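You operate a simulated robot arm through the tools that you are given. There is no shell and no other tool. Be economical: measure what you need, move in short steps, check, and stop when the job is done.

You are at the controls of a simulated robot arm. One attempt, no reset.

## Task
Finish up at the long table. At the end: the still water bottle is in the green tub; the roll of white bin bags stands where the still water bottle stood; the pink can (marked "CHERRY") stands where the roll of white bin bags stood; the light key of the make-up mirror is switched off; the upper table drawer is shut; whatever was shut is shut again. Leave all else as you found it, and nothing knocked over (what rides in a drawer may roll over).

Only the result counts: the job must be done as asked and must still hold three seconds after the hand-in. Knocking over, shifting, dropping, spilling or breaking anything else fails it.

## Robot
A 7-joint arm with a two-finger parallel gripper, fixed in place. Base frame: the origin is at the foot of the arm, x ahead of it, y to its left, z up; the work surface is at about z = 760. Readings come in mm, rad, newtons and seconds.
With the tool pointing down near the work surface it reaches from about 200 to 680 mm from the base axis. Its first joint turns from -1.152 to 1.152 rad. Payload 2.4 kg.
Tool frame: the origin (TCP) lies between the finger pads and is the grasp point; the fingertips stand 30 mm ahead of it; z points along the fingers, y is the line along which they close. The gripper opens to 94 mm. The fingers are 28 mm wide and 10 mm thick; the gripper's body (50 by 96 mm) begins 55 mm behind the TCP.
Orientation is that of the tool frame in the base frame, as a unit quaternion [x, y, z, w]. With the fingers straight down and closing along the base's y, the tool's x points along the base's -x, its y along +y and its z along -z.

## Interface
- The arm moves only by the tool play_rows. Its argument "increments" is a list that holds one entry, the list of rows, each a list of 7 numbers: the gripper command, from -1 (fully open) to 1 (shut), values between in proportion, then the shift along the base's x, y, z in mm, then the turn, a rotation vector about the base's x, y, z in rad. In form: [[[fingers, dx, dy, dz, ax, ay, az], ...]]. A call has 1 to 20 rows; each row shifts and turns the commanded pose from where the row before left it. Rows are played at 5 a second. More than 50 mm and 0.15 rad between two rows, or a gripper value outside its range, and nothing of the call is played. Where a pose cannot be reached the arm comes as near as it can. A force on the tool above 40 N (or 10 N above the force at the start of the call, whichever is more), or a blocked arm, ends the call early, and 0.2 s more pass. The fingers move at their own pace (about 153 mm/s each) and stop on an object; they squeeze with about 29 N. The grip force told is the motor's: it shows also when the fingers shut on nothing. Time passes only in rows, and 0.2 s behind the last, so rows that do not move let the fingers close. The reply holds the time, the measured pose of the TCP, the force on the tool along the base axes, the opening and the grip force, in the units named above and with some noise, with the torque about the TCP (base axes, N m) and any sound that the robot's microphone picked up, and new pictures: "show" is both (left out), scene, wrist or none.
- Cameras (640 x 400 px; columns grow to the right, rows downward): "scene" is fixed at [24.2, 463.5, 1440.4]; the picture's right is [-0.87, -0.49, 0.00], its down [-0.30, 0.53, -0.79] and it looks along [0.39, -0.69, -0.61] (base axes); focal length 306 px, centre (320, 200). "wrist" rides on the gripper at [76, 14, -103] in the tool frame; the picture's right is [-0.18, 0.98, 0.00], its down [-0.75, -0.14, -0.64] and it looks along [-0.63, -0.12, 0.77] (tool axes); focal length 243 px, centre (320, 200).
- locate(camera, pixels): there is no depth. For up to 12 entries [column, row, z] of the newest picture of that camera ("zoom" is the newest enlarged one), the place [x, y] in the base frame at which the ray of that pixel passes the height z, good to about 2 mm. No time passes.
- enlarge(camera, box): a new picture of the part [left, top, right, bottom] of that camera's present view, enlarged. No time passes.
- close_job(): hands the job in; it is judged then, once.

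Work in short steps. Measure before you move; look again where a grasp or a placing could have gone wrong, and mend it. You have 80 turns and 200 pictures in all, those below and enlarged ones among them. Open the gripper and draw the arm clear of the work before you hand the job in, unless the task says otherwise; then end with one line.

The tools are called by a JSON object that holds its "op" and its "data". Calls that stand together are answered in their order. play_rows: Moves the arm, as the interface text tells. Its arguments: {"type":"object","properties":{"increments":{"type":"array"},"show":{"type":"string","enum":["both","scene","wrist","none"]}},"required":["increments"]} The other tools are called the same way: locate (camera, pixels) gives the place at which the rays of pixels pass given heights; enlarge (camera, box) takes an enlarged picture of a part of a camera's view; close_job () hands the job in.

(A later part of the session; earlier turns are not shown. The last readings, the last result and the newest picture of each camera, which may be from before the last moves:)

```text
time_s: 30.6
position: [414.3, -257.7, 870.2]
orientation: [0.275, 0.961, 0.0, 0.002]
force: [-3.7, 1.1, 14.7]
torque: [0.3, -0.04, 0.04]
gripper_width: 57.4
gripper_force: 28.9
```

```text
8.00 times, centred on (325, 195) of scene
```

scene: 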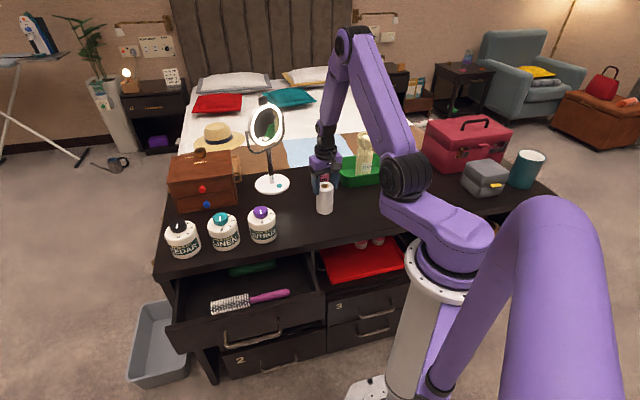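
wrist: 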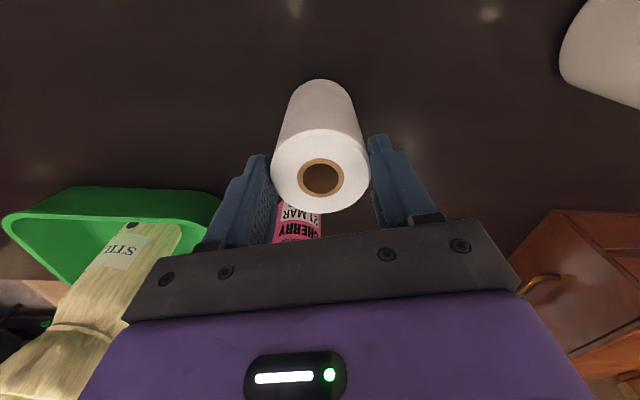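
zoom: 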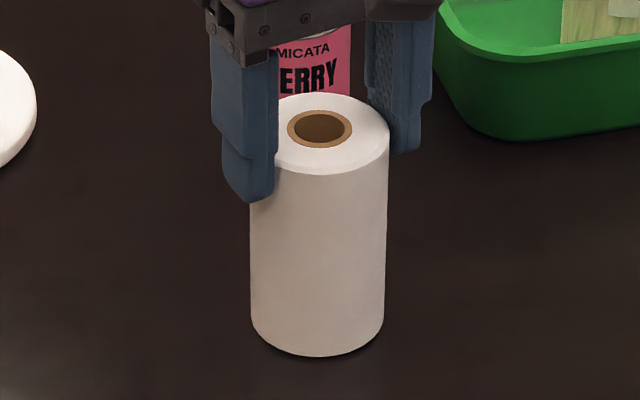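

Contact. I'll ease off 1 mm, open and rise.

{"op": "play_rows", "data": {"increments": [[[1, 0, 0, 1, 0, 0, 0], [0.1, 0, 0, 0, 0, 0, 0], [-0.3, 0, 0, 0, 0, 0, 0], [-1, 0, 0, 0, 0, 0, 0], [-1, 0, 0, 20, 0, 0, 0], [-1, 0, 0, 45, 0, 0, 0], [-1, 0, 0, 45, 0, 0, 0], [-1, 0, 0, 0, 0, 0, 0]]]}}

{"op": "enlarge", "data": {"camera": "scene", "box": [290, 130, 390, 220]}}

```text
time_s: 32.4
position: [414.2, -256.5, 981.7]
orientation: [0.275, 0.961, 0.0, 0.001]
force: [0.2, -0.5, 0.1]
torque: [0.0, -0.04, 0.01]
gripper_width: 93.9
gripper_force: 0.1
```

scene: 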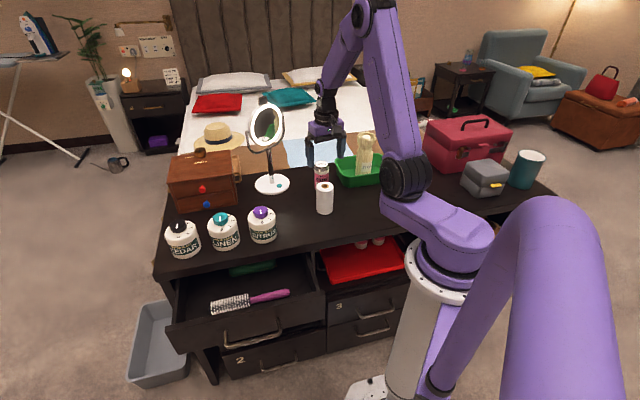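
wrist: 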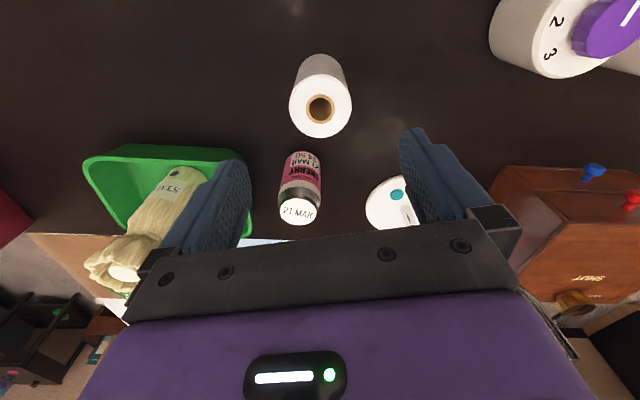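

```text
4.44 times, centred on (340, 175) of scene
```

zoom: 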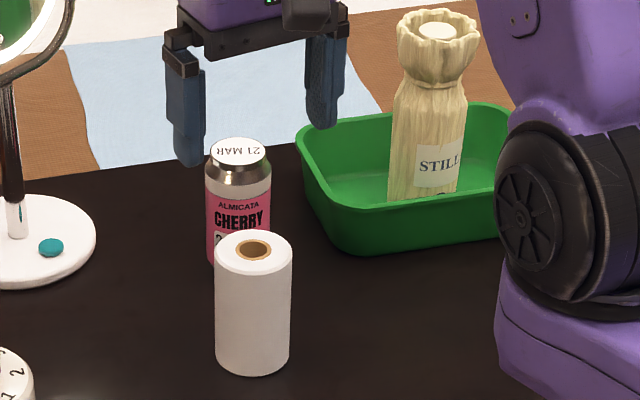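

The roll stands. I'll check its position and the can's.

{"op": "locate", "data": {"camera": "wrist", "pixels": [[320, 108, 866], [297, 211, 865], [297, 211, 873], [297, 211, 880], [398, 195, 775]]}}

{"op": "locate", "data": {"camera": "zoom", "pixels": [[254, 250, 866], [238, 152, 865], [238, 152, 873], [238, 152, 880], [51, 247, 775]]}}

```text
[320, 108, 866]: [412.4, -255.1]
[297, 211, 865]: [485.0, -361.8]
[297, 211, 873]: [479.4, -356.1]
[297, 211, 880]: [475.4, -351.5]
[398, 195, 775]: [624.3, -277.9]
```

```text
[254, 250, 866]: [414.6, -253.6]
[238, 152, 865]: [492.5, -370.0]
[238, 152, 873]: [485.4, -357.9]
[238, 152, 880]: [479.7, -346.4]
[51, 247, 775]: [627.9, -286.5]
```

The roll is at about (413,-255), within 2 mm of target. The can is at about (482,-356), top about 874. I'll move over it and partly down.

{"op": "play_rows", "data": {"increments": [[[-1, 22, -33, 0, 0, 0, 0], [-1, 23, -33, 0, 0, 0, 0], [-1, 23, -34, 0, 0, 0, 0], [-1, 0, 0, -40, 0, 0, 0], [-1, 0, 0, -30, 0, 0, 0], [-1, 0, 0, 0, 0, 0, 0]]]}}

```text
time_s: 33.8
position: [480.5, -357.6, 912.1]
orientation: [0.275, 0.961, 0.0, 0.0]
force: [0.0, 0.3, -0.4]
torque: [-0.02, 0.0, -0.01]
gripper_width: 94.1
gripper_force: 0.1
```

scene: 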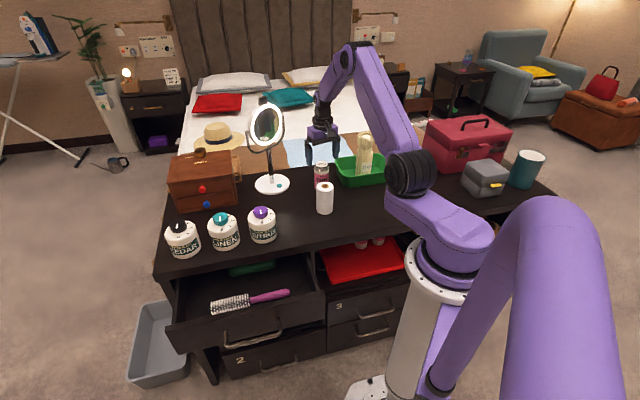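
wrist: 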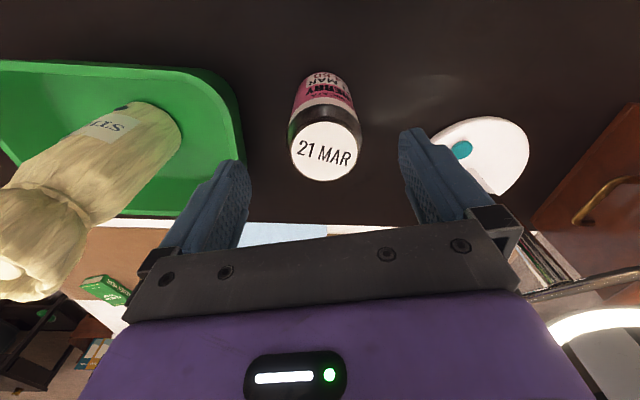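

The can is between the fingers, but the tub edge is near the left one. I'll measure the can top (325,150) and the tub rim (243,140).

{"op": "locate", "data": {"camera": "wrist", "pixels": [[325, 151, 874], [325, 151, 868], [325, 151, 880], [215, 75, 820], [236, 100, 820], [244, 140, 820]]}}

```text
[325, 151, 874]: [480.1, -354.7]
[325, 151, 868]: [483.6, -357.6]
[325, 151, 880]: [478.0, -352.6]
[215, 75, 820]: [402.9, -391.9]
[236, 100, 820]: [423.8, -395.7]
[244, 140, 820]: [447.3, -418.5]
```

Clearance to the tub rim is about 12 mm at full opening. I'll narrow to about 78 mm, which leaves about 20 mm, and descend to 828.

{"op": "play_rows", "data": {"increments": [[[-0.66, 1, 1, 0, 0, 0, 0], [-0.66, 0, 0, -30, 0, 0, 0], [-0.66, 0, 0, -30, 0, 0, 0], [-0.66, 0, 0, -24, 0, 0, 0], [-0.66, 0, 0, 0, 0, 0, 0]]]}}

{"op": "enlarge", "data": {"camera": "scene", "box": [290, 130, 390, 220]}}

```text
time_s: 35.0
position: [483.9, -357.1, 827.9]
orientation: [0.275, 0.961, -0.001, 0.0]
force: [0.1, -0.8, -0.1]
torque: [0.01, 0.01, 0.0]
gripper_width: 77.9
gripper_force: 0.0
```

scene: 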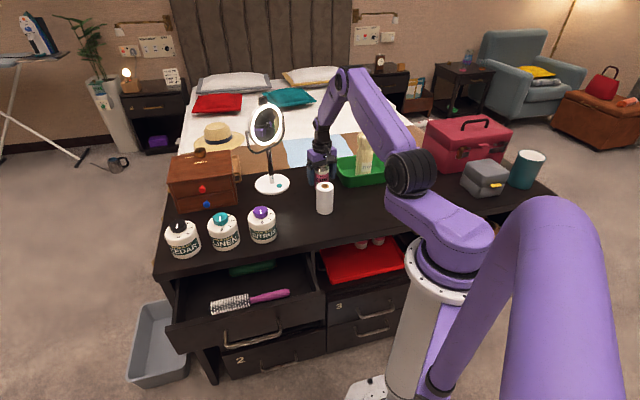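
wrist: 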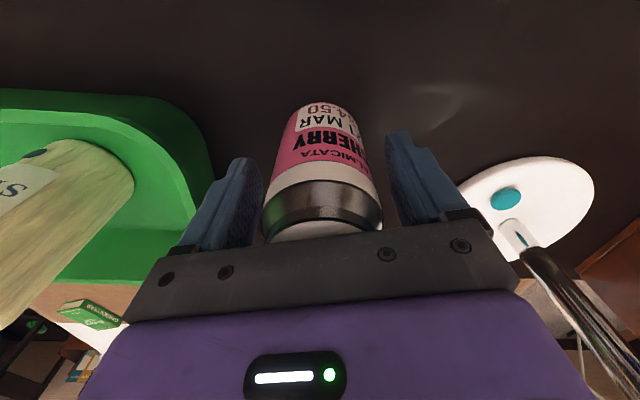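

```text
4.44 times, centred on (340, 175) of scene
```

zoom: 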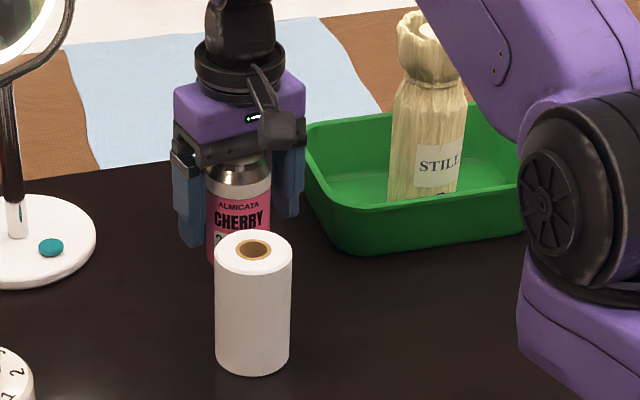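

Well placed. I'll close and lift with gentle acceleration.

{"op": "play_rows", "data": {"increments": [[[0.3, 0, 0, 0, 0, 0, 0], [1, 0, 0, 0, 0, 0, 0], [1, 0, 0, 0, 0, 0, 0], [1, 0, 0, 0, 0, 0, 0], [1, 0, 0, 0, 0, 0, 0], [1, 0, 0, 1, 0, 0, 0], [1, 0, 0, 2, 0, 0, 0], [1, 0, 0, 4, 0, 0, 0], [1, 0, 0, 6, 0, 0, 0], [1, 0, 0, 8, 0, 0, 0], [1, 0, 0, 8, 0, 0, 0], [1, 0, 0, 4, 0, 0, 0], [1, 0, 0, 0, 0, 0, 0]]]}}

```text
time_s: 37.8
position: [482.2, -357.9, 860.3]
orientation: [0.274, 0.962, 0.001, 0.001]
force: [0.0, 0.5, -2.8]
torque: [0.0, 0.0, 0.0]
gripper_width: 52.1
gripper_force: 29.0
```

scene: 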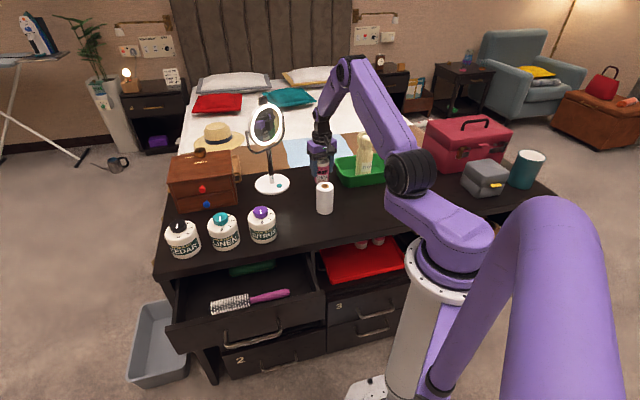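
wrist: 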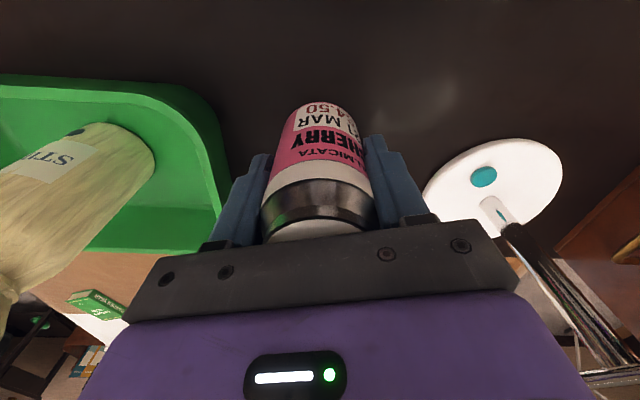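

No slip. I'll lift to about 950.

{"op": "play_rows", "data": {"increments": [[[1, 0, 0, 4, 0, 0, 0], [1, 0, 0, 8, 0, 0, 0], [1, 0, 0, 12, 0, 0, 0], [1, 0, 0, 14, 0, 0, 0], [1, 0, 0, 14, 0, 0, 0], [1, 0, 0, 14, 0, 0, 0], [1, 0, 0, 12, 0, 0, 0], [1, 0, 0, 8, 0, 0, 0], [1, 0, 0, 4, 0, 0, 0], [1, -4, 0, 0, 0, 0, 0], [1, -10, 0, 0, 0, 0, 0], [1, -15, 0, 0, 0, 0, 0], [1, -20, -1, 0, 0, 0, 0], [1, -22, -1, 0, 0, 0, 0], [1, -22, -1, 0, 0, 0, 0], [1, -18, 0, 0, 0, 0, 0], [1, -10, 0, 0, 0, 0, 0], [1, 0, 0, 0, 0, 0, 0]]]}}

```text
time_s: 41.6
position: [361.7, -359.4, 949.4]
orientation: [0.275, 0.961, 0.0, 0.0]
force: [0.3, 0.8, -1.3]
torque: [-0.01, 0.03, 0.0]
gripper_width: 52.3
gripper_force: 28.8
```

scene: 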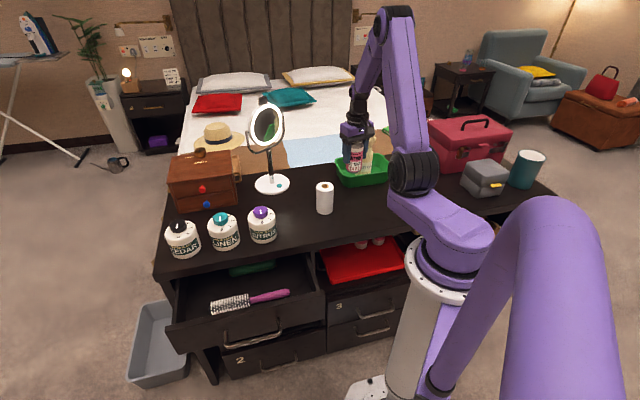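
wrist: 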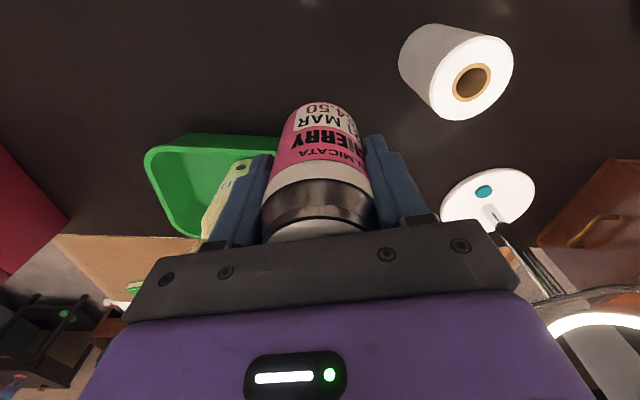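

Firm. I'll continue to (241,-367) and lower to about 838.

{"op": "play_rows", "data": {"increments": [[[1, -6, 0, 0, 0, 0, 0], [1, -14, -1, 0, 0, 0, 0], [1, -22, -2, 0, 0, 0, 0], [1, -25, -2, 0, 0, 0, 0], [1, -25, -2, 0, 0, 0, 0], [1, -19, -1, 0, 0, 0, 0], [1, -10, 0, 0, 0, 0, 0], [1, 0, 0, -6, 0, 0, 0], [1, 0, 0, -12, 0, 0, 0], [1, 0, 0, -18, 0, 0, 0], [1, 0, 0, -20, 0, 0, 0], [1, 0, 0, -20, 0, 0, 0], [1, 0, 0, -18, 0, 0, 0], [1, 0, 0, -12, 0, 0, 0], [1, 0, 0, -5, 0, 0, 0], [1, 0, 0, 0, 0, 0, 0]]]}}

{"op": "enlarge", "data": {"camera": "scene", "box": [340, 130, 430, 220]}}

```text
time_s: 45.0
position: [240.1, -367.5, 839.5]
orientation: [0.275, 0.961, -0.001, 0.001]
force: [-0.3, -0.3, -2.1]
torque: [-0.01, 0.0, 0.03]
gripper_width: 52.3
gripper_force: 29.1
```

scene: 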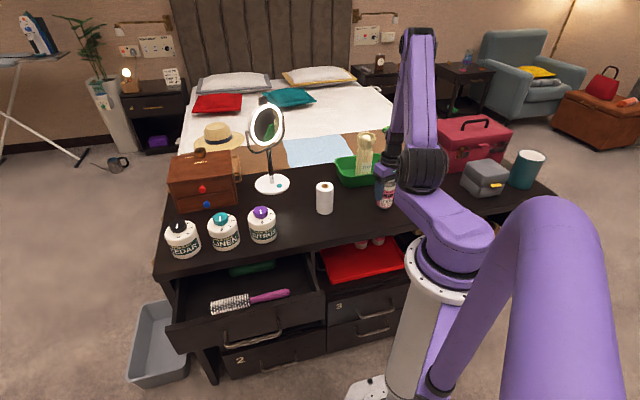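
wrist: 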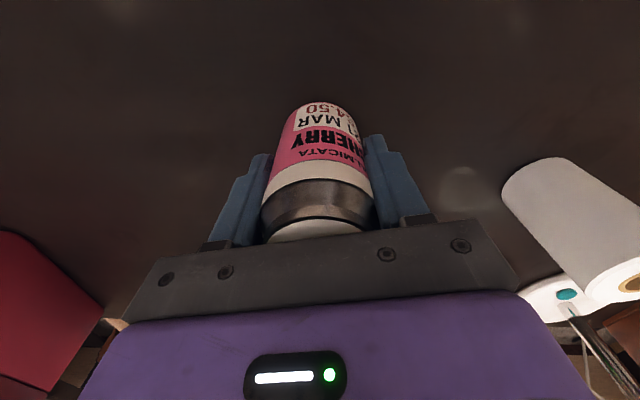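

```text
4.44 times, centred on (385, 175) of scene
```

zoom: 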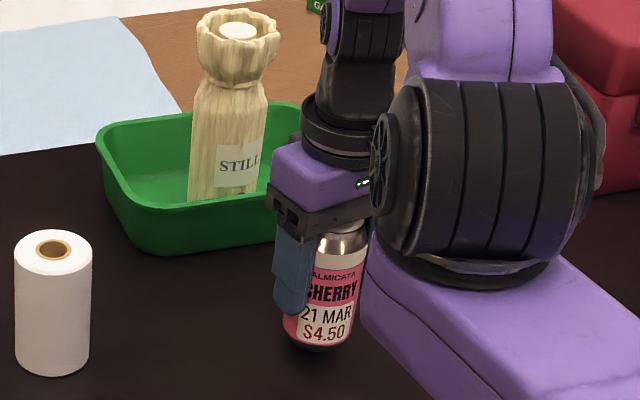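

The can is over the roll's spot. I'll lower to touch.

{"op": "play_rows", "data": {"increments": [[[1, 0, 0, -4, 0, 0, 0], [1, 0, 0, -3, 0, 0, 0], [1, 0, 0, -2, 0, 0, 0], [1, 0, 0, -1, 0, 0, 0], [1, 0, 0, 0, 0, 0, 0]]], "show": "none"}}

```text
time_s: 46.2
position: [240.6, -367.5, 830.0]
orientation: [0.275, 0.962, -0.002, 0.0]
force: [0.1, -0.5, -2.2]
torque: [0.01, 0.01, 0.02]
gripper_width: 52.2
gripper_force: 28.9
```

{"op": "play_rows", "data": {"increments": [[[1, 0, 0, -1.5, 0, 0, 0], [1, 0, 0, -1, 0, 0, 0], [1, 0, 0, 0, 0, 0, 0]]], "show": "none"}}

```text
time_s: 47.0
position: [241.5, -366.6, 828.0]
orientation: [0.275, 0.962, -0.002, 0.0]
force: [-0.4, 2.6, 18.5]
torque: [0.32, 0.09, 0.01]
gripper_width: 52.6
gripper_force: 28.9
```

Contact. I'll ease off, open and rise.

{"op": "play_rows", "data": {"increments": [[[1, 0, 0, 0.7, 0, 0, 0], [0.1, 0, 0, 0, 0, 0, 0], [-0.3, 0, 0, 0, 0, 0, 0], [-1, 0, 0, 0, 0, 0, 0], [-1, 0, 0, 20, 0, 0, 0], [-1, 0, 0, 40, 0, 0, 0], [-1, 0, 0, 45, 0, 0, 0], [-1, 0, 0, 45, 0, 0, 0], [-1, 0, 0, 40, 0, 0, 0], [-1, 0, 0, 0, 0, 0, 0]]]}}

{"op": "enlarge", "data": {"camera": "scene", "box": [240, 80, 400, 220]}}

```text
time_s: 49.2
position: [241.7, -366.4, 1018.9]
orientation: [0.275, 0.961, -0.001, 0.001]
force: [-0.8, 0.4, 0.2]
torque: [0.02, 0.03, -0.01]
gripper_width: 93.8
gripper_force: 0.0
```

scene: 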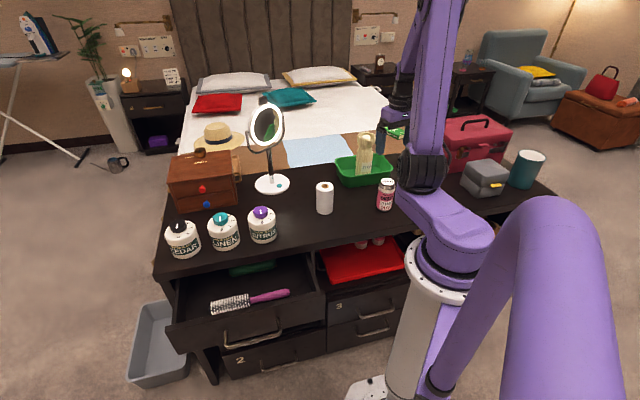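
wrist: 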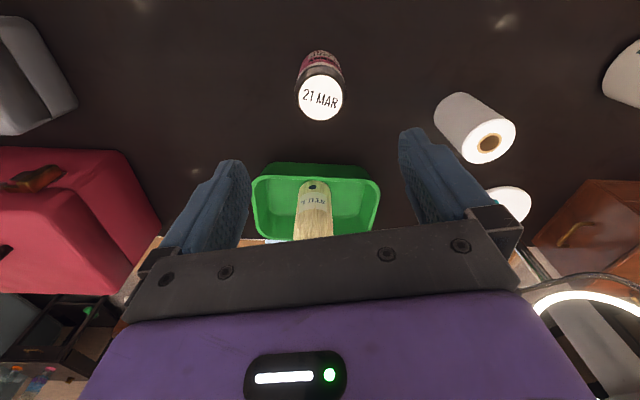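

```text
2.86 times, centred on (320, 150) of scene
```

zoom: 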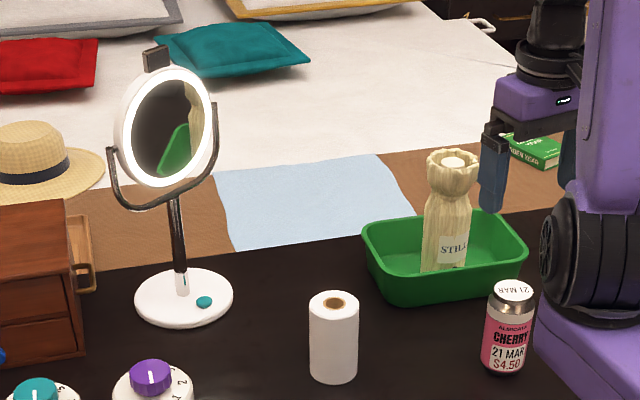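

All three objects are placed and standing. Next is the mirror key at about (624,-281,776). I'll close the fingers, move to (520,-235), and tilt 30° so the hand stays clear of the mirror.

{"op": "play_rows", "data": {"increments": [[[1, 40, 19, 0, 0, 0, 0.0655], [1, 40, 19, 0, 0, 0, 0.0655], [1, 40, 19, -8, 0, 0, 0], [1, 40, 19, -8, 0, 0, 0], [1, 40, 19, -8, 0, 0, 0], [1, 40, 18, -8, 0, 0, 0], [1, 39, 18, -8, 0, 0, 0], [1, 0, 0, 0, -0.0537, -0.1195, 0], [1, 0, 0, 0, -0.0537, -0.1195, 0], [1, 0, 0, 0, -0.0537, -0.1195, 0], [1, 0, 0, 0, -0.0537, -0.1195, 0], [1, 0, 0, 0, 0, 0, 0]]]}}

```text
time_s: 51.8
position: [518.9, -236.7, 977.5]
orientation: [0.204, 0.944, -0.054, 0.254]
force: [0.2, 0.3, -0.7]
torque: [-0.02, -0.01, -0.02]
gripper_width: 0.0
gripper_force: 29.2
```

scene: 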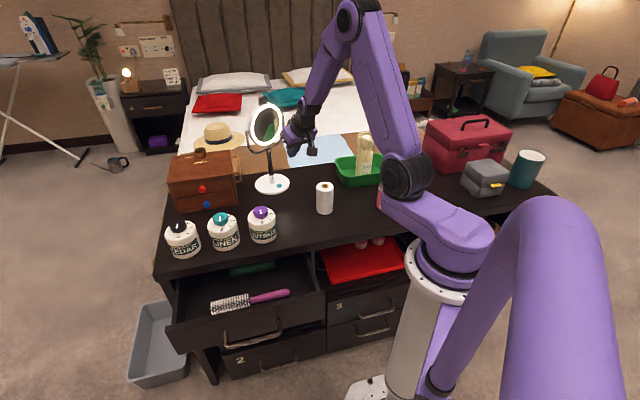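
wrist: 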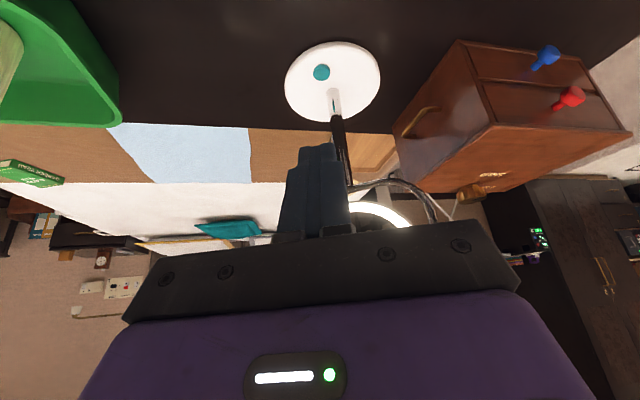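

The tilt was reached. I'll measure the key (321,72), base centre and stem from here.

{"op": "locate", "data": {"camera": "wrist", "pixels": [[321, 72, 772], [321, 72, 778], [334, 82, 768], [334, 113, 775], [290, 95, 765], [380, 80, 765]]}}

{"op": "enlarge", "data": {"camera": "wrist", "box": [270, 30, 450, 230]}}

```text
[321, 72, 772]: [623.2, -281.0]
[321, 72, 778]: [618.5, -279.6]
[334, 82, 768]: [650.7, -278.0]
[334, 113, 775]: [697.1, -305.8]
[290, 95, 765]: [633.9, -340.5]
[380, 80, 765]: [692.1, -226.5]
```

```text
2.00 times, centred on (360, 130) of wrist
```

zoom: 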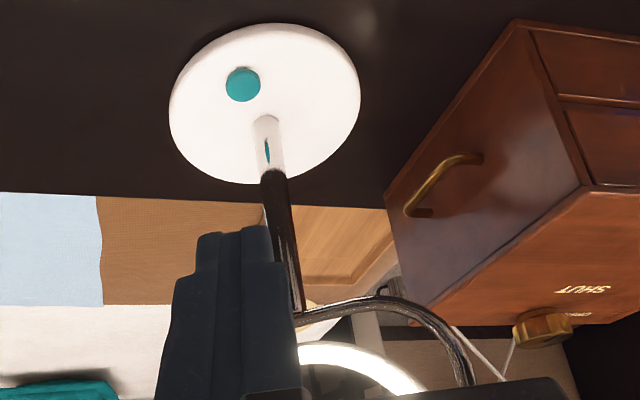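

Key at about (622,-281,774). I'll descend diagonally to hover about 25 mm above it.

{"op": "play_rows", "data": {"increments": [[[1, 25, -11, -36, 0, 0, 0], [1, 25, -11, -36, 0, 0, 0], [1, 25, -11, -36, 0, 0, 0], [1, 25, -10, -36, 0, 0, 0], [1, 0, 0, 0, 0, 0, 0]]]}}

{"op": "enlarge", "data": {"camera": "scene", "box": [230, 90, 330, 210]}}

{"op": "enlarge", "data": {"camera": "wrist", "box": [250, 80, 410, 200]}}

```text
time_s: 53.0
position: [620.0, -280.3, 833.9]
orientation: [0.204, 0.944, -0.054, 0.254]
force: [-0.3, 0.8, 0.7]
torque: [-0.04, -0.01, 0.02]
gripper_width: 0.0
gripper_force: 29.1
```

scene: 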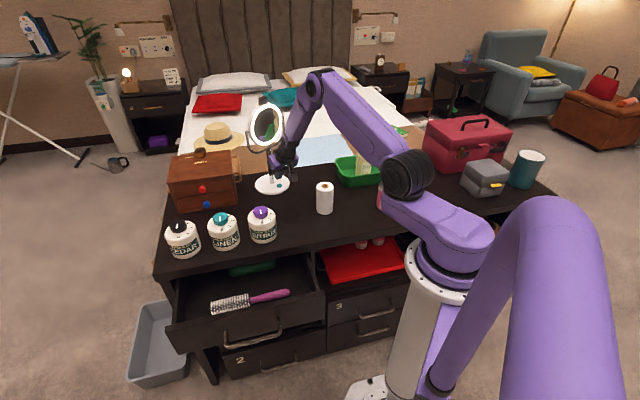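
wrist: 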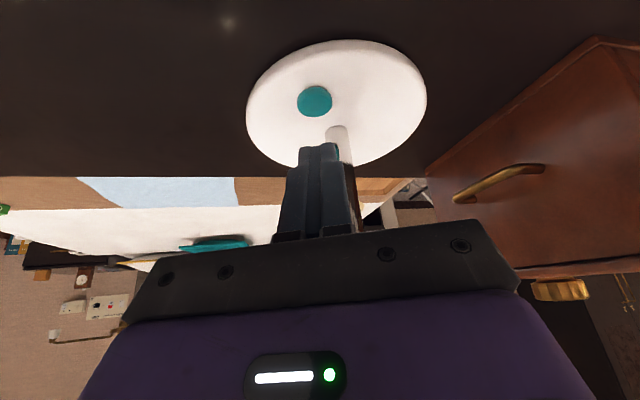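

```text
3.33 times, centred on (280, 150) of scene
```

zoom: 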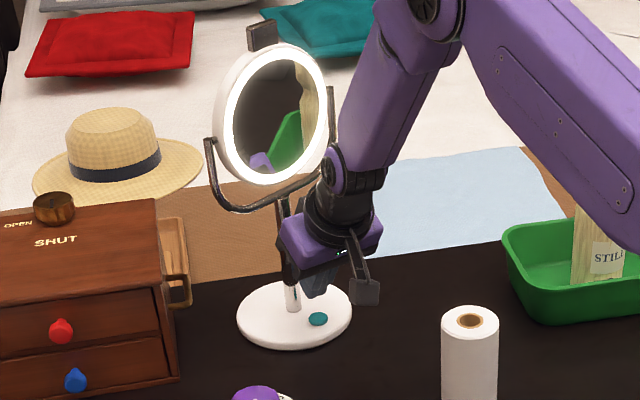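

```text
3.33 times, centred on (330, 140) of wrist
```

zoom: 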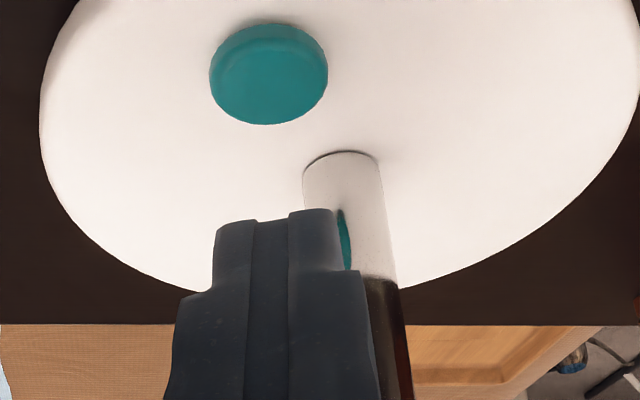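

I'll verify the key position from here, then press down.

{"op": "locate", "data": {"camera": "wrist", "pixels": [[315, 101, 774], [315, 101, 778], [336, 150, 800]]}}

{"op": "play_rows", "data": {"increments": [[[1, 0, 0, -10, 0, 0, 0], [1, 0, 0, -6, 0, 0, 0], [1, 0, 0, 0, 0, 0, 0]]], "show": "wrist"}}

```text
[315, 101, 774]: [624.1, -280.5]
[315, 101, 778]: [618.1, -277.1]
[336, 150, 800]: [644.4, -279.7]
```

```text
time_s: 53.8
position: [620.3, -279.3, 818.2]
orientation: [0.205, 0.944, -0.055, 0.254]
force: [-0.6, -0.4, -0.8]
torque: [0.0, 0.01, 0.02]
gripper_width: 0.0
gripper_force: 29.2
```

wrist: 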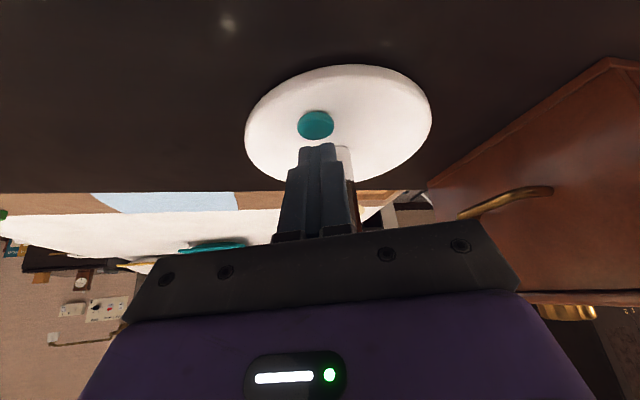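

Tip is closing on the key. I'll continue in 2 mm steps watching the force.

{"op": "play_rows", "data": {"increments": [[[1, 0, 0, -3, 0, 0, 0], [1, 0, 0, -3, 0, 0, 0], [1, 0, 0, -2, 0, 0, 0], [1, 0, 0, 0, 0, 0, 0]]], "show": "both"}}

```text
time_s: 54.8
position: [620.2, -278.9, 809.4]
orientation: [0.205, 0.943, -0.055, 0.255]
force: [-0.8, -0.3, 2.4]
torque: [-0.01, -0.01, -0.02]
gripper_width: 0.0
gripper_force: 29.0
heard: click
```

scene: 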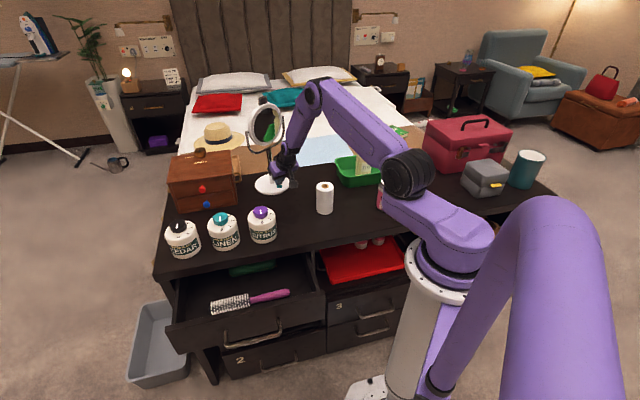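
wrist: 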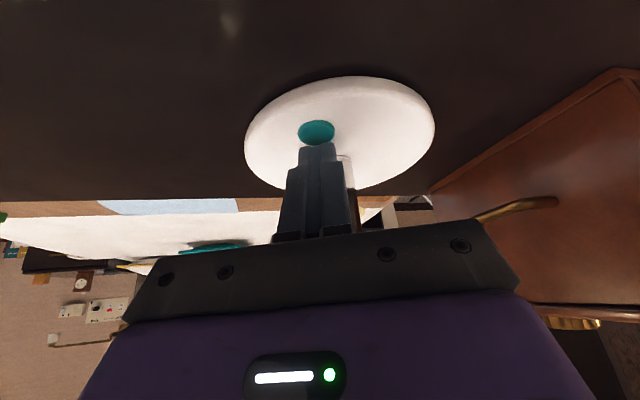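

Click heard and the ring is dark. I'll retreat the way I came.

{"op": "play_rows", "data": {"increments": [[[1, 0, 0, 10, 0, 0, 0], [1, -4, 2, 20, 0, 0, 0], [1, -25, 11, 36, 0, 0, 0], [1, -25, 11, 36, 0, 0, 0], [1, -25, 11, 36, 0, 0, 0], [1, -25, 11, 36, 0, 0, 0], [1, 0, 0, 0, 0, 0, 0]]]}}

{"op": "enlarge", "data": {"camera": "scene", "box": [230, 90, 410, 220]}}

{"op": "enlarge", "data": {"camera": "scene", "box": [150, 250, 340, 390]}}

```text
time_s: 56.4
position: [516.0, -231.7, 984.6]
orientation: [0.204, 0.944, -0.054, 0.253]
force: [-0.1, -0.5, 0.3]
torque: [-0.01, 0.0, -0.01]
gripper_width: 0.0
gripper_force: 29.0
```

scene: 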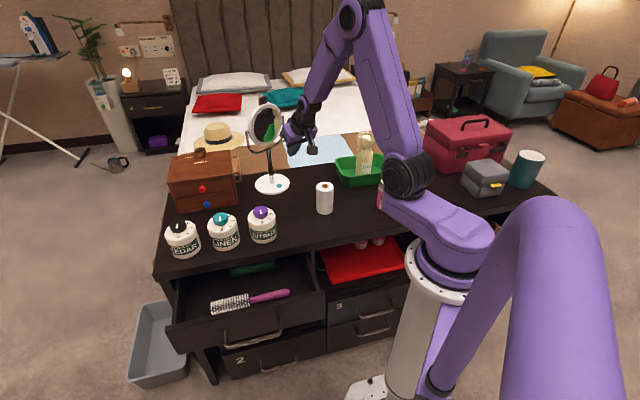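
wrist: 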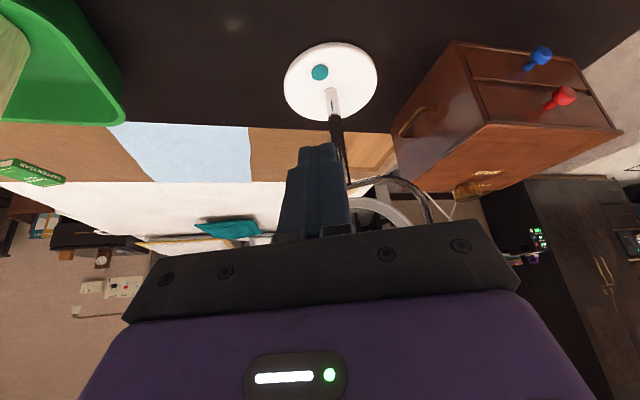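

```text
3.08 times, centred on (320, 155) of scene
```

zoom: 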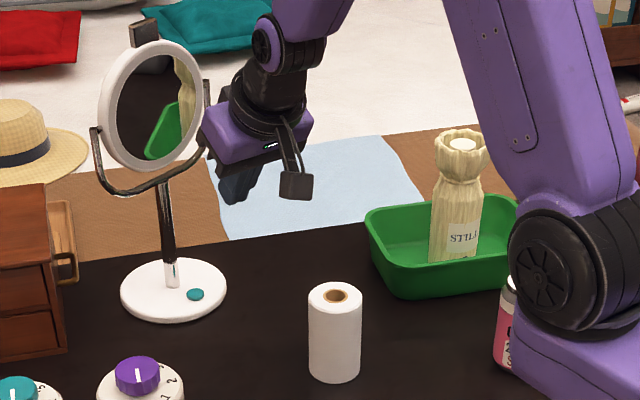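

```text
2.86 times, centred on (245, 320) of scene
```

zoom: 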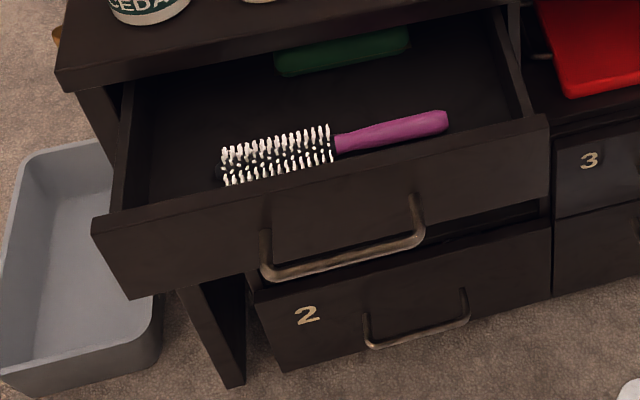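

The mirror light is off. Now for the drawer, open about 140 mm. Its front runs from about (560,295) to (265,15), so I'll push along (0.67,-0.74). I keep the 30° tilt, yaw the tool to azimuth −48° and go in front of the drawer, high up, to measure.

{"op": "play_rows", "data": {"increments": [[[1, -13, 38, 0, 0, 0, -0.104], [1, -13, 38, 0, 0, 0, -0.104], [1, -13, 38, 0, 0, 0, -0.104], [1, -13, 38, 0, 0, 0, -0.104], [1, -14, 38, 0, 0, 0, 0], [1, -14, 38, 0, 0, 0, 0], [1, -14, 38, 0, 0, 0, 0], [1, -14, 38, 0, 0, 0, 0], [1, -14, 38, 0, 0, 0, 0], [1, -14, 38, 0, 0, 0, 0], [1, -14, 38, 0, 0, 0, 0], [1, -14, 38, 0, 0, 0, 0], [1, 0, 0, 0, 0, 0, 0]]]}}

```text
time_s: 59.2
position: [351.3, 221.3, 983.8]
orientation: [0.396, 0.881, -0.106, 0.237]
force: [-0.5, 0.1, 0.1]
torque: [-0.02, -0.05, -0.03]
gripper_width: 0.0
gripper_force: 29.1
```

scene: 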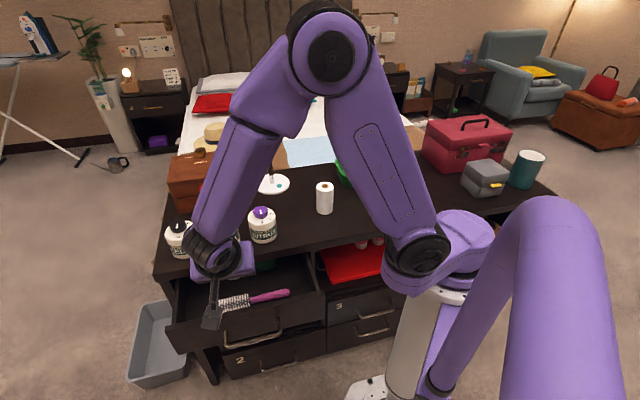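
wrist: 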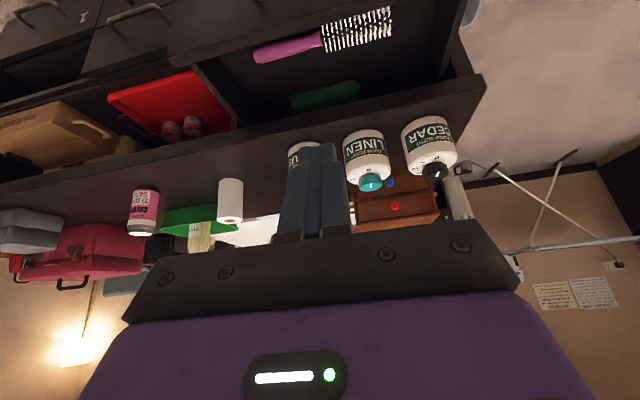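

The pose was reached and the jars are undisturbed. The drawer front should be about 60 mm ahead of the tip, so I'll descend part way and look.

{"op": "play_rows", "data": {"increments": [[[1, 0, 0, -45, 0, 0, 0], [1, 0, 0, -45, 0, 0, 0], [1, 0, 0, -45, 0, 0, 0], [1, 0, 0, -35, 0, 0, 0], [1, 0, 0, 0, 0, 0, 0]]]}}

{"op": "enlarge", "data": {"camera": "scene", "box": [150, 210, 350, 370]}}

```text
time_s: 60.4
position: [362.3, 230.8, 819.0]
orientation: [0.394, 0.882, -0.107, 0.236]
force: [0.1, 0.2, 0.6]
torque: [0.01, 0.01, -0.01]
gripper_width: 0.0
gripper_force: 28.8
out of reach, approached as far as the arm can: row 4
```

scene: 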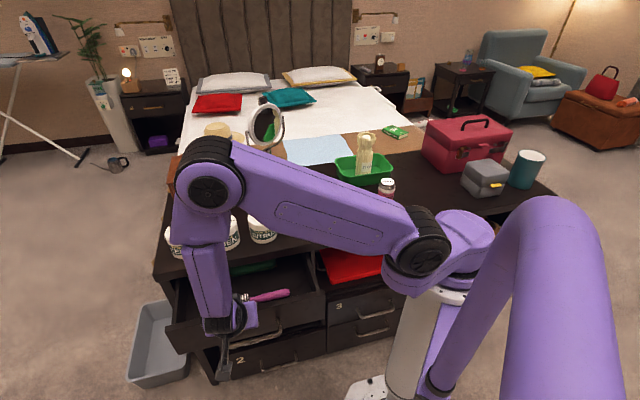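
wrist: 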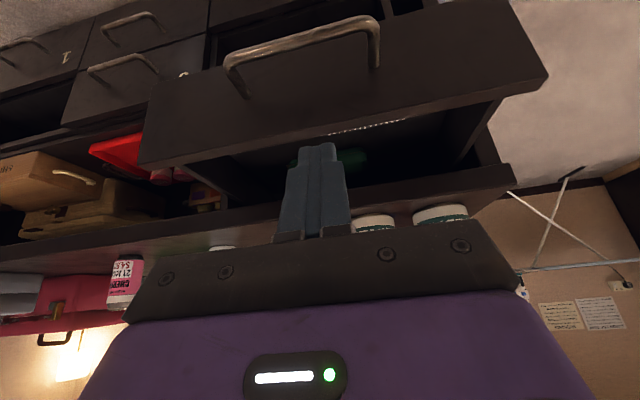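

```text
2.50 times, centred on (250, 290) of scene
```

zoom: 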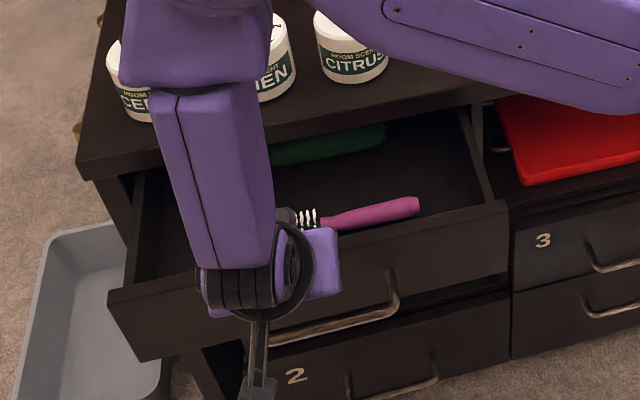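

That hits the reach limit and the forearm gets low. I'll check the geometry (closed drawer 2's face against the table edge, and handle height) before choosing a steeper tool pose.

{"op": "locate", "data": {"camera": "scene", "pixels": [[325.4, 326.3, 590], [325.4, 326.3, 600], [154, 272, 760], [422, 233, 760], [162, 280, 735], [300, 246, 735]]}}

{"op": "locate", "data": {"camera": "wrist", "pixels": [[140, 168, 722], [547, 75, 722], [230, 60, 650], [375, 25, 650], [300, 38, 650], [510, 168, 760], [510, 182, 735]]}}

{"op": "enlarge", "data": {"camera": "wrist", "box": [120, 0, 560, 260]}}

```text
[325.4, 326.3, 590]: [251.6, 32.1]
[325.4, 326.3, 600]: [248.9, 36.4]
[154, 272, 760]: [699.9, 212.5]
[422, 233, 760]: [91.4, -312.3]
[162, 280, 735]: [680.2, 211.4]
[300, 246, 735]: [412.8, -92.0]
```

```text
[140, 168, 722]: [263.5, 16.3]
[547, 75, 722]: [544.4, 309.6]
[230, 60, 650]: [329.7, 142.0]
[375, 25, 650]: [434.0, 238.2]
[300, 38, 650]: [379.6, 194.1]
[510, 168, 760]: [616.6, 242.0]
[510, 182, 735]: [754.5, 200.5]
```

```text
1.45 times, centred on (340, 130) of wrist
```

zoom: 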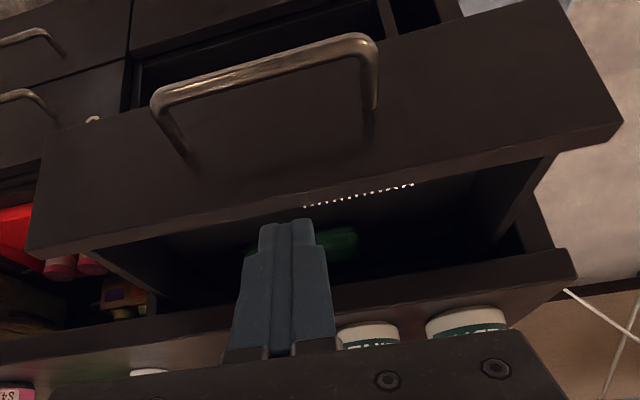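

The handle bar is at about (379,195,652), 46 mm proud of the panel, so I can push it with a vertical tool and stay clear of the table edge. I'll raise, untilt and go in front of the bar.

{"op": "play_rows", "data": {"increments": [[[1, 0, 0, 40, 0, 0, 0], [1, -5, 0, 30, 0.0973, 0.0876, 0], [1, -5, 0, 0, 0.0973, 0.0876, 0], [1, -5, 0, 0, 0.0973, 0.0876, 0], [1, -3, 0, 0, 0.0973, 0.0876, 0.035], [1, 0, 0, 0, 0, 0, 0]]]}}

```text
time_s: 61.8
position: [344.6, 229.8, 891.5]
orientation: [0.393, 0.92, 0.0, 0.001]
force: [0.2, -0.1, 0.2]
torque: [-0.02, 0.0, 0.0]
gripper_width: 0.0
gripper_force: 29.3
```

scene: 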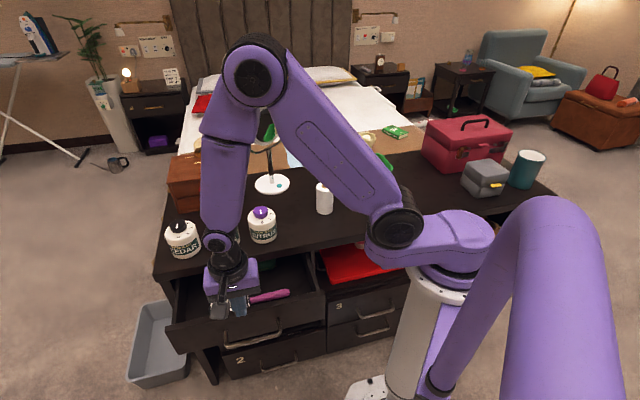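
wrist: 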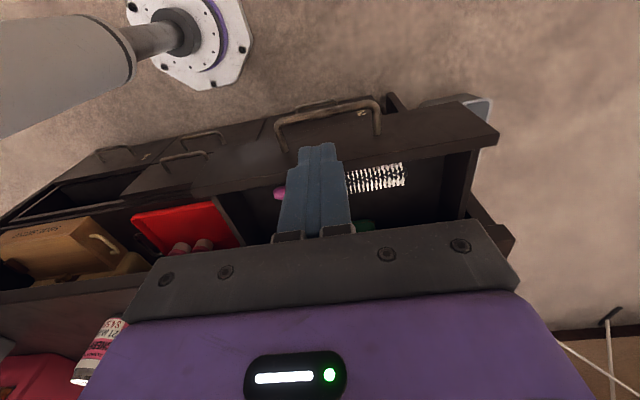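

Vertical now. I'll measure the bar (middle about (327,108)) and the panel from here.

{"op": "locate", "data": {"camera": "wrist", "pixels": [[278, 122, 652], [378, 103, 652], [327, 110, 652], [498, 138, 722], [440, 145, 722], [218, 185, 722]]}}

{"op": "enlarge", "data": {"camera": "wrist", "box": [200, 70, 520, 270]}}

```text
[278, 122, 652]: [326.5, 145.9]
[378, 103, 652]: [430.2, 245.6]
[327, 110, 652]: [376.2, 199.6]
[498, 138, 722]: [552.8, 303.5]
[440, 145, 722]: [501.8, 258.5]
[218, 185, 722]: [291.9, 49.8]
```

```text
2.00 times, centred on (360, 170) of wrist
```

zoom: 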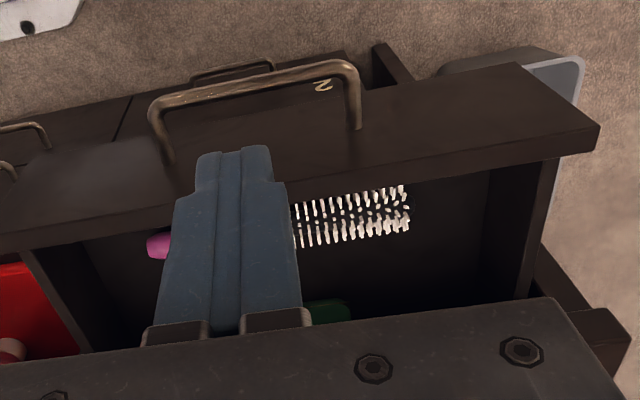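

The bar centre is at (378,196) with direction 44°, and I'm 47 mm outside it. I'll descend to z≈670.

{"op": "play_rows", "data": {"increments": [[[1, 0, 0, -45, 0, 0, 0], [1, 0, 0, -45, 0, 0, 0], [1, 0, 0, -45, 0, 0, 0], [1, 0, 0, -45, 0, 0, 0], [1, 0, 0, -40, 0, 0, 0], [1, 0, 0, 0, 0, 0, 0]]]}}

{"op": "enlarge", "data": {"camera": "scene", "box": [140, 210, 340, 380]}}

```text
time_s: 63.2
position: [346.1, 231.4, 668.7]
orientation: [0.392, 0.92, 0.0, 0.002]
force: [-0.9, 0.2, -0.9]
torque: [0.03, -0.02, 0.04]
gripper_width: 0.0
gripper_force: 28.4
```

scene: 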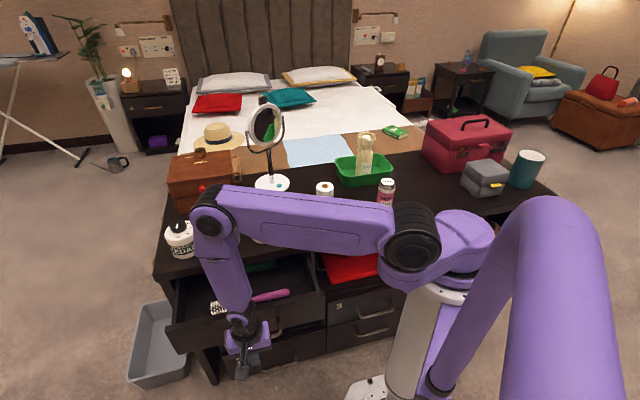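
wrist: 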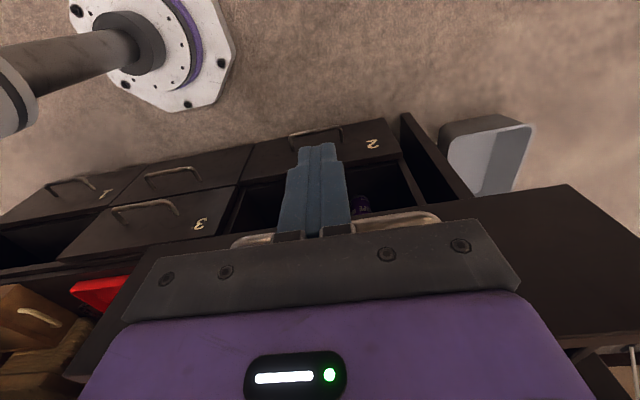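

```text
2.35 times, centred on (240, 295) of scene
```

zoom: 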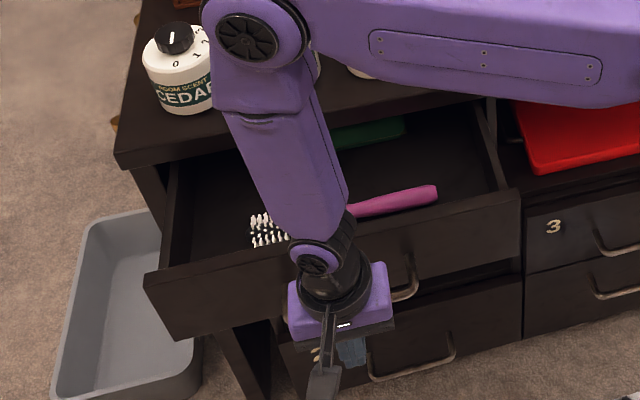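

Before pushing, I'll check how high the elbow (scene (212,218)) sits relative to the jars.

{"op": "locate", "data": {"camera": "scene", "pixels": [[212, 218, 850], [212, 218, 900], [212, 218, 950], [212, 218, 1000], [212, 218, 1050], [410, 230, 950], [410, 230, 1000], [178, 228, 860], [222, 220, 860], [262, 212, 860]]}}

{"op": "enlarge", "data": {"camera": "scene", "box": [150, 170, 290, 270]}}

```text
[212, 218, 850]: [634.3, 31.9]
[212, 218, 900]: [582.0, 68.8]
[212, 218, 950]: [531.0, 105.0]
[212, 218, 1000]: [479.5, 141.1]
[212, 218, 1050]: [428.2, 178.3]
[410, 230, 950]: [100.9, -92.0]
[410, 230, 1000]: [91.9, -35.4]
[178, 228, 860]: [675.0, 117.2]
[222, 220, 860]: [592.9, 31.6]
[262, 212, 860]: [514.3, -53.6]
```

```text
4.00 times, centred on (220, 220) of scene
```

zoom: 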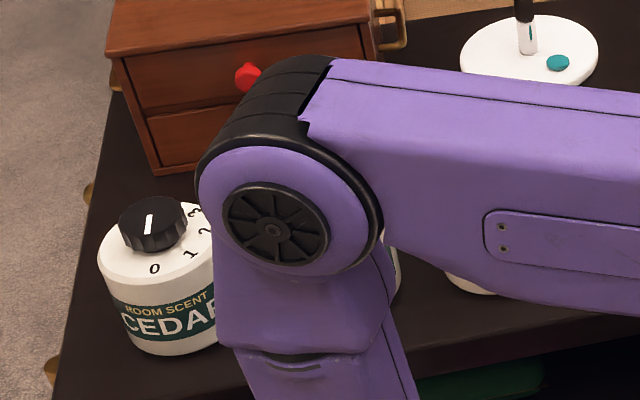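

The elbow is above z≈1050, well clear of the jars (860). I'll push along (0.695,−0.719), starting gently.

{"op": "play_rows", "data": {"increments": [[[1, 10.4, -10.8, 0, 0, 0, 0], [1, 7, -7.2, 0, 0, 0, 0], [1, 7, -7.2, 0, 0, 0, 0], [1, 7, -7.2, 0, 0, 0, 0], [1, 7, -7.2, 0, 0, 0, 0], [1, 7, -7.2, 0, 0, 0, 0], [1, 0, 0, 0, 0, 0, 0]]]}}

```text
time_s: 64.8
position: [390.5, 183.5, 670.3]
orientation: [0.393, 0.92, 0.0, 0.002]
force: [-0.1, -0.7, -0.9]
torque: [0.01, 0.01, 0.01]
gripper_width: 0.4
gripper_force: 28.8
```

scene: 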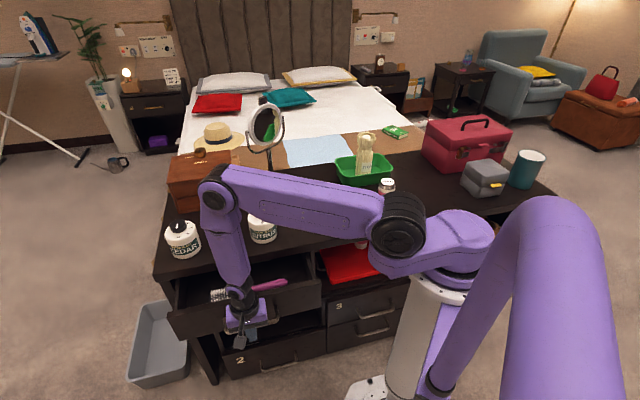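
wrist: 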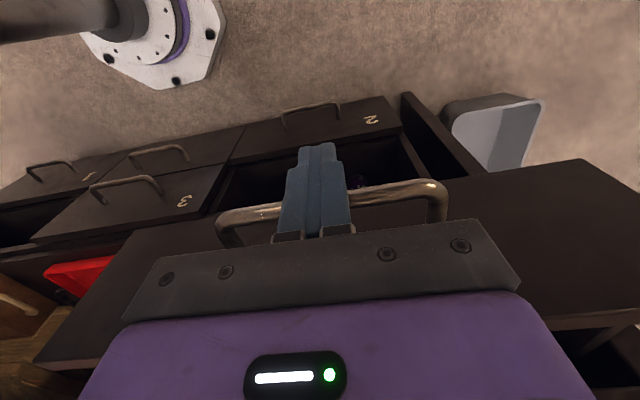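

The drawer is moving with the push. I'll continue 80 mm.

{"op": "play_rows", "data": {"increments": [[[1, 7, -7.2, 0, 0, 0, 0], [1, 7, -7.2, 0, 0, 0, 0], [1, 7, -7.2, 0, 0, 0, 0], [1, 7, -7.2, 0, 0, 0, 0], [1, 7, -7.2, 0, 0, 0, 0], [1, 7, -7.2, 0, 0, 0, 0], [1, 7, -7.2, 0, 0, 0, 0], [1, 7, -7.2, 0, 0, 0, 0], [1, 0, 0, 0, 0, 0, 0]]]}}

{"op": "enlarge", "data": {"camera": "scene", "box": [140, 190, 340, 360]}}

```text
time_s: 66.8
position: [446.1, 125.5, 670.4]
orientation: [0.393, 0.919, 0.0, 0.001]
force: [0.5, -0.1, 1.0]
torque: [0.04, 0.01, -0.01]
gripper_width: 0.0
gripper_force: 29.1
```

scene: 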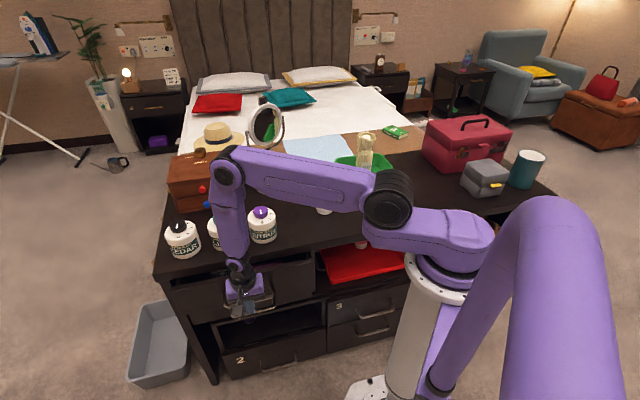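
wrist: 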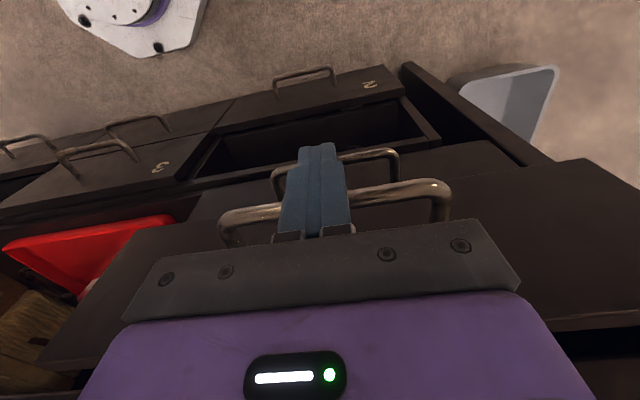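

```text
2.35 times, centred on (240, 275) of scene
```

zoom: 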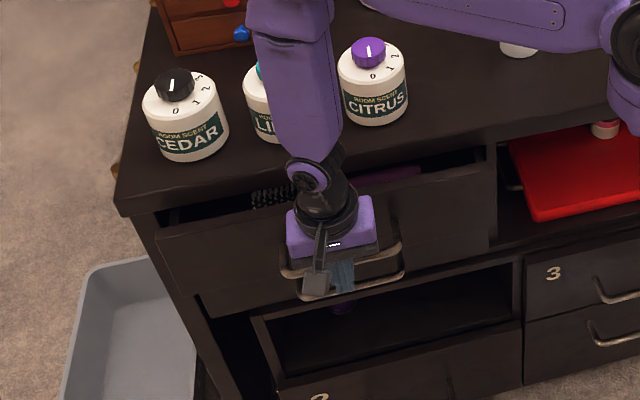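

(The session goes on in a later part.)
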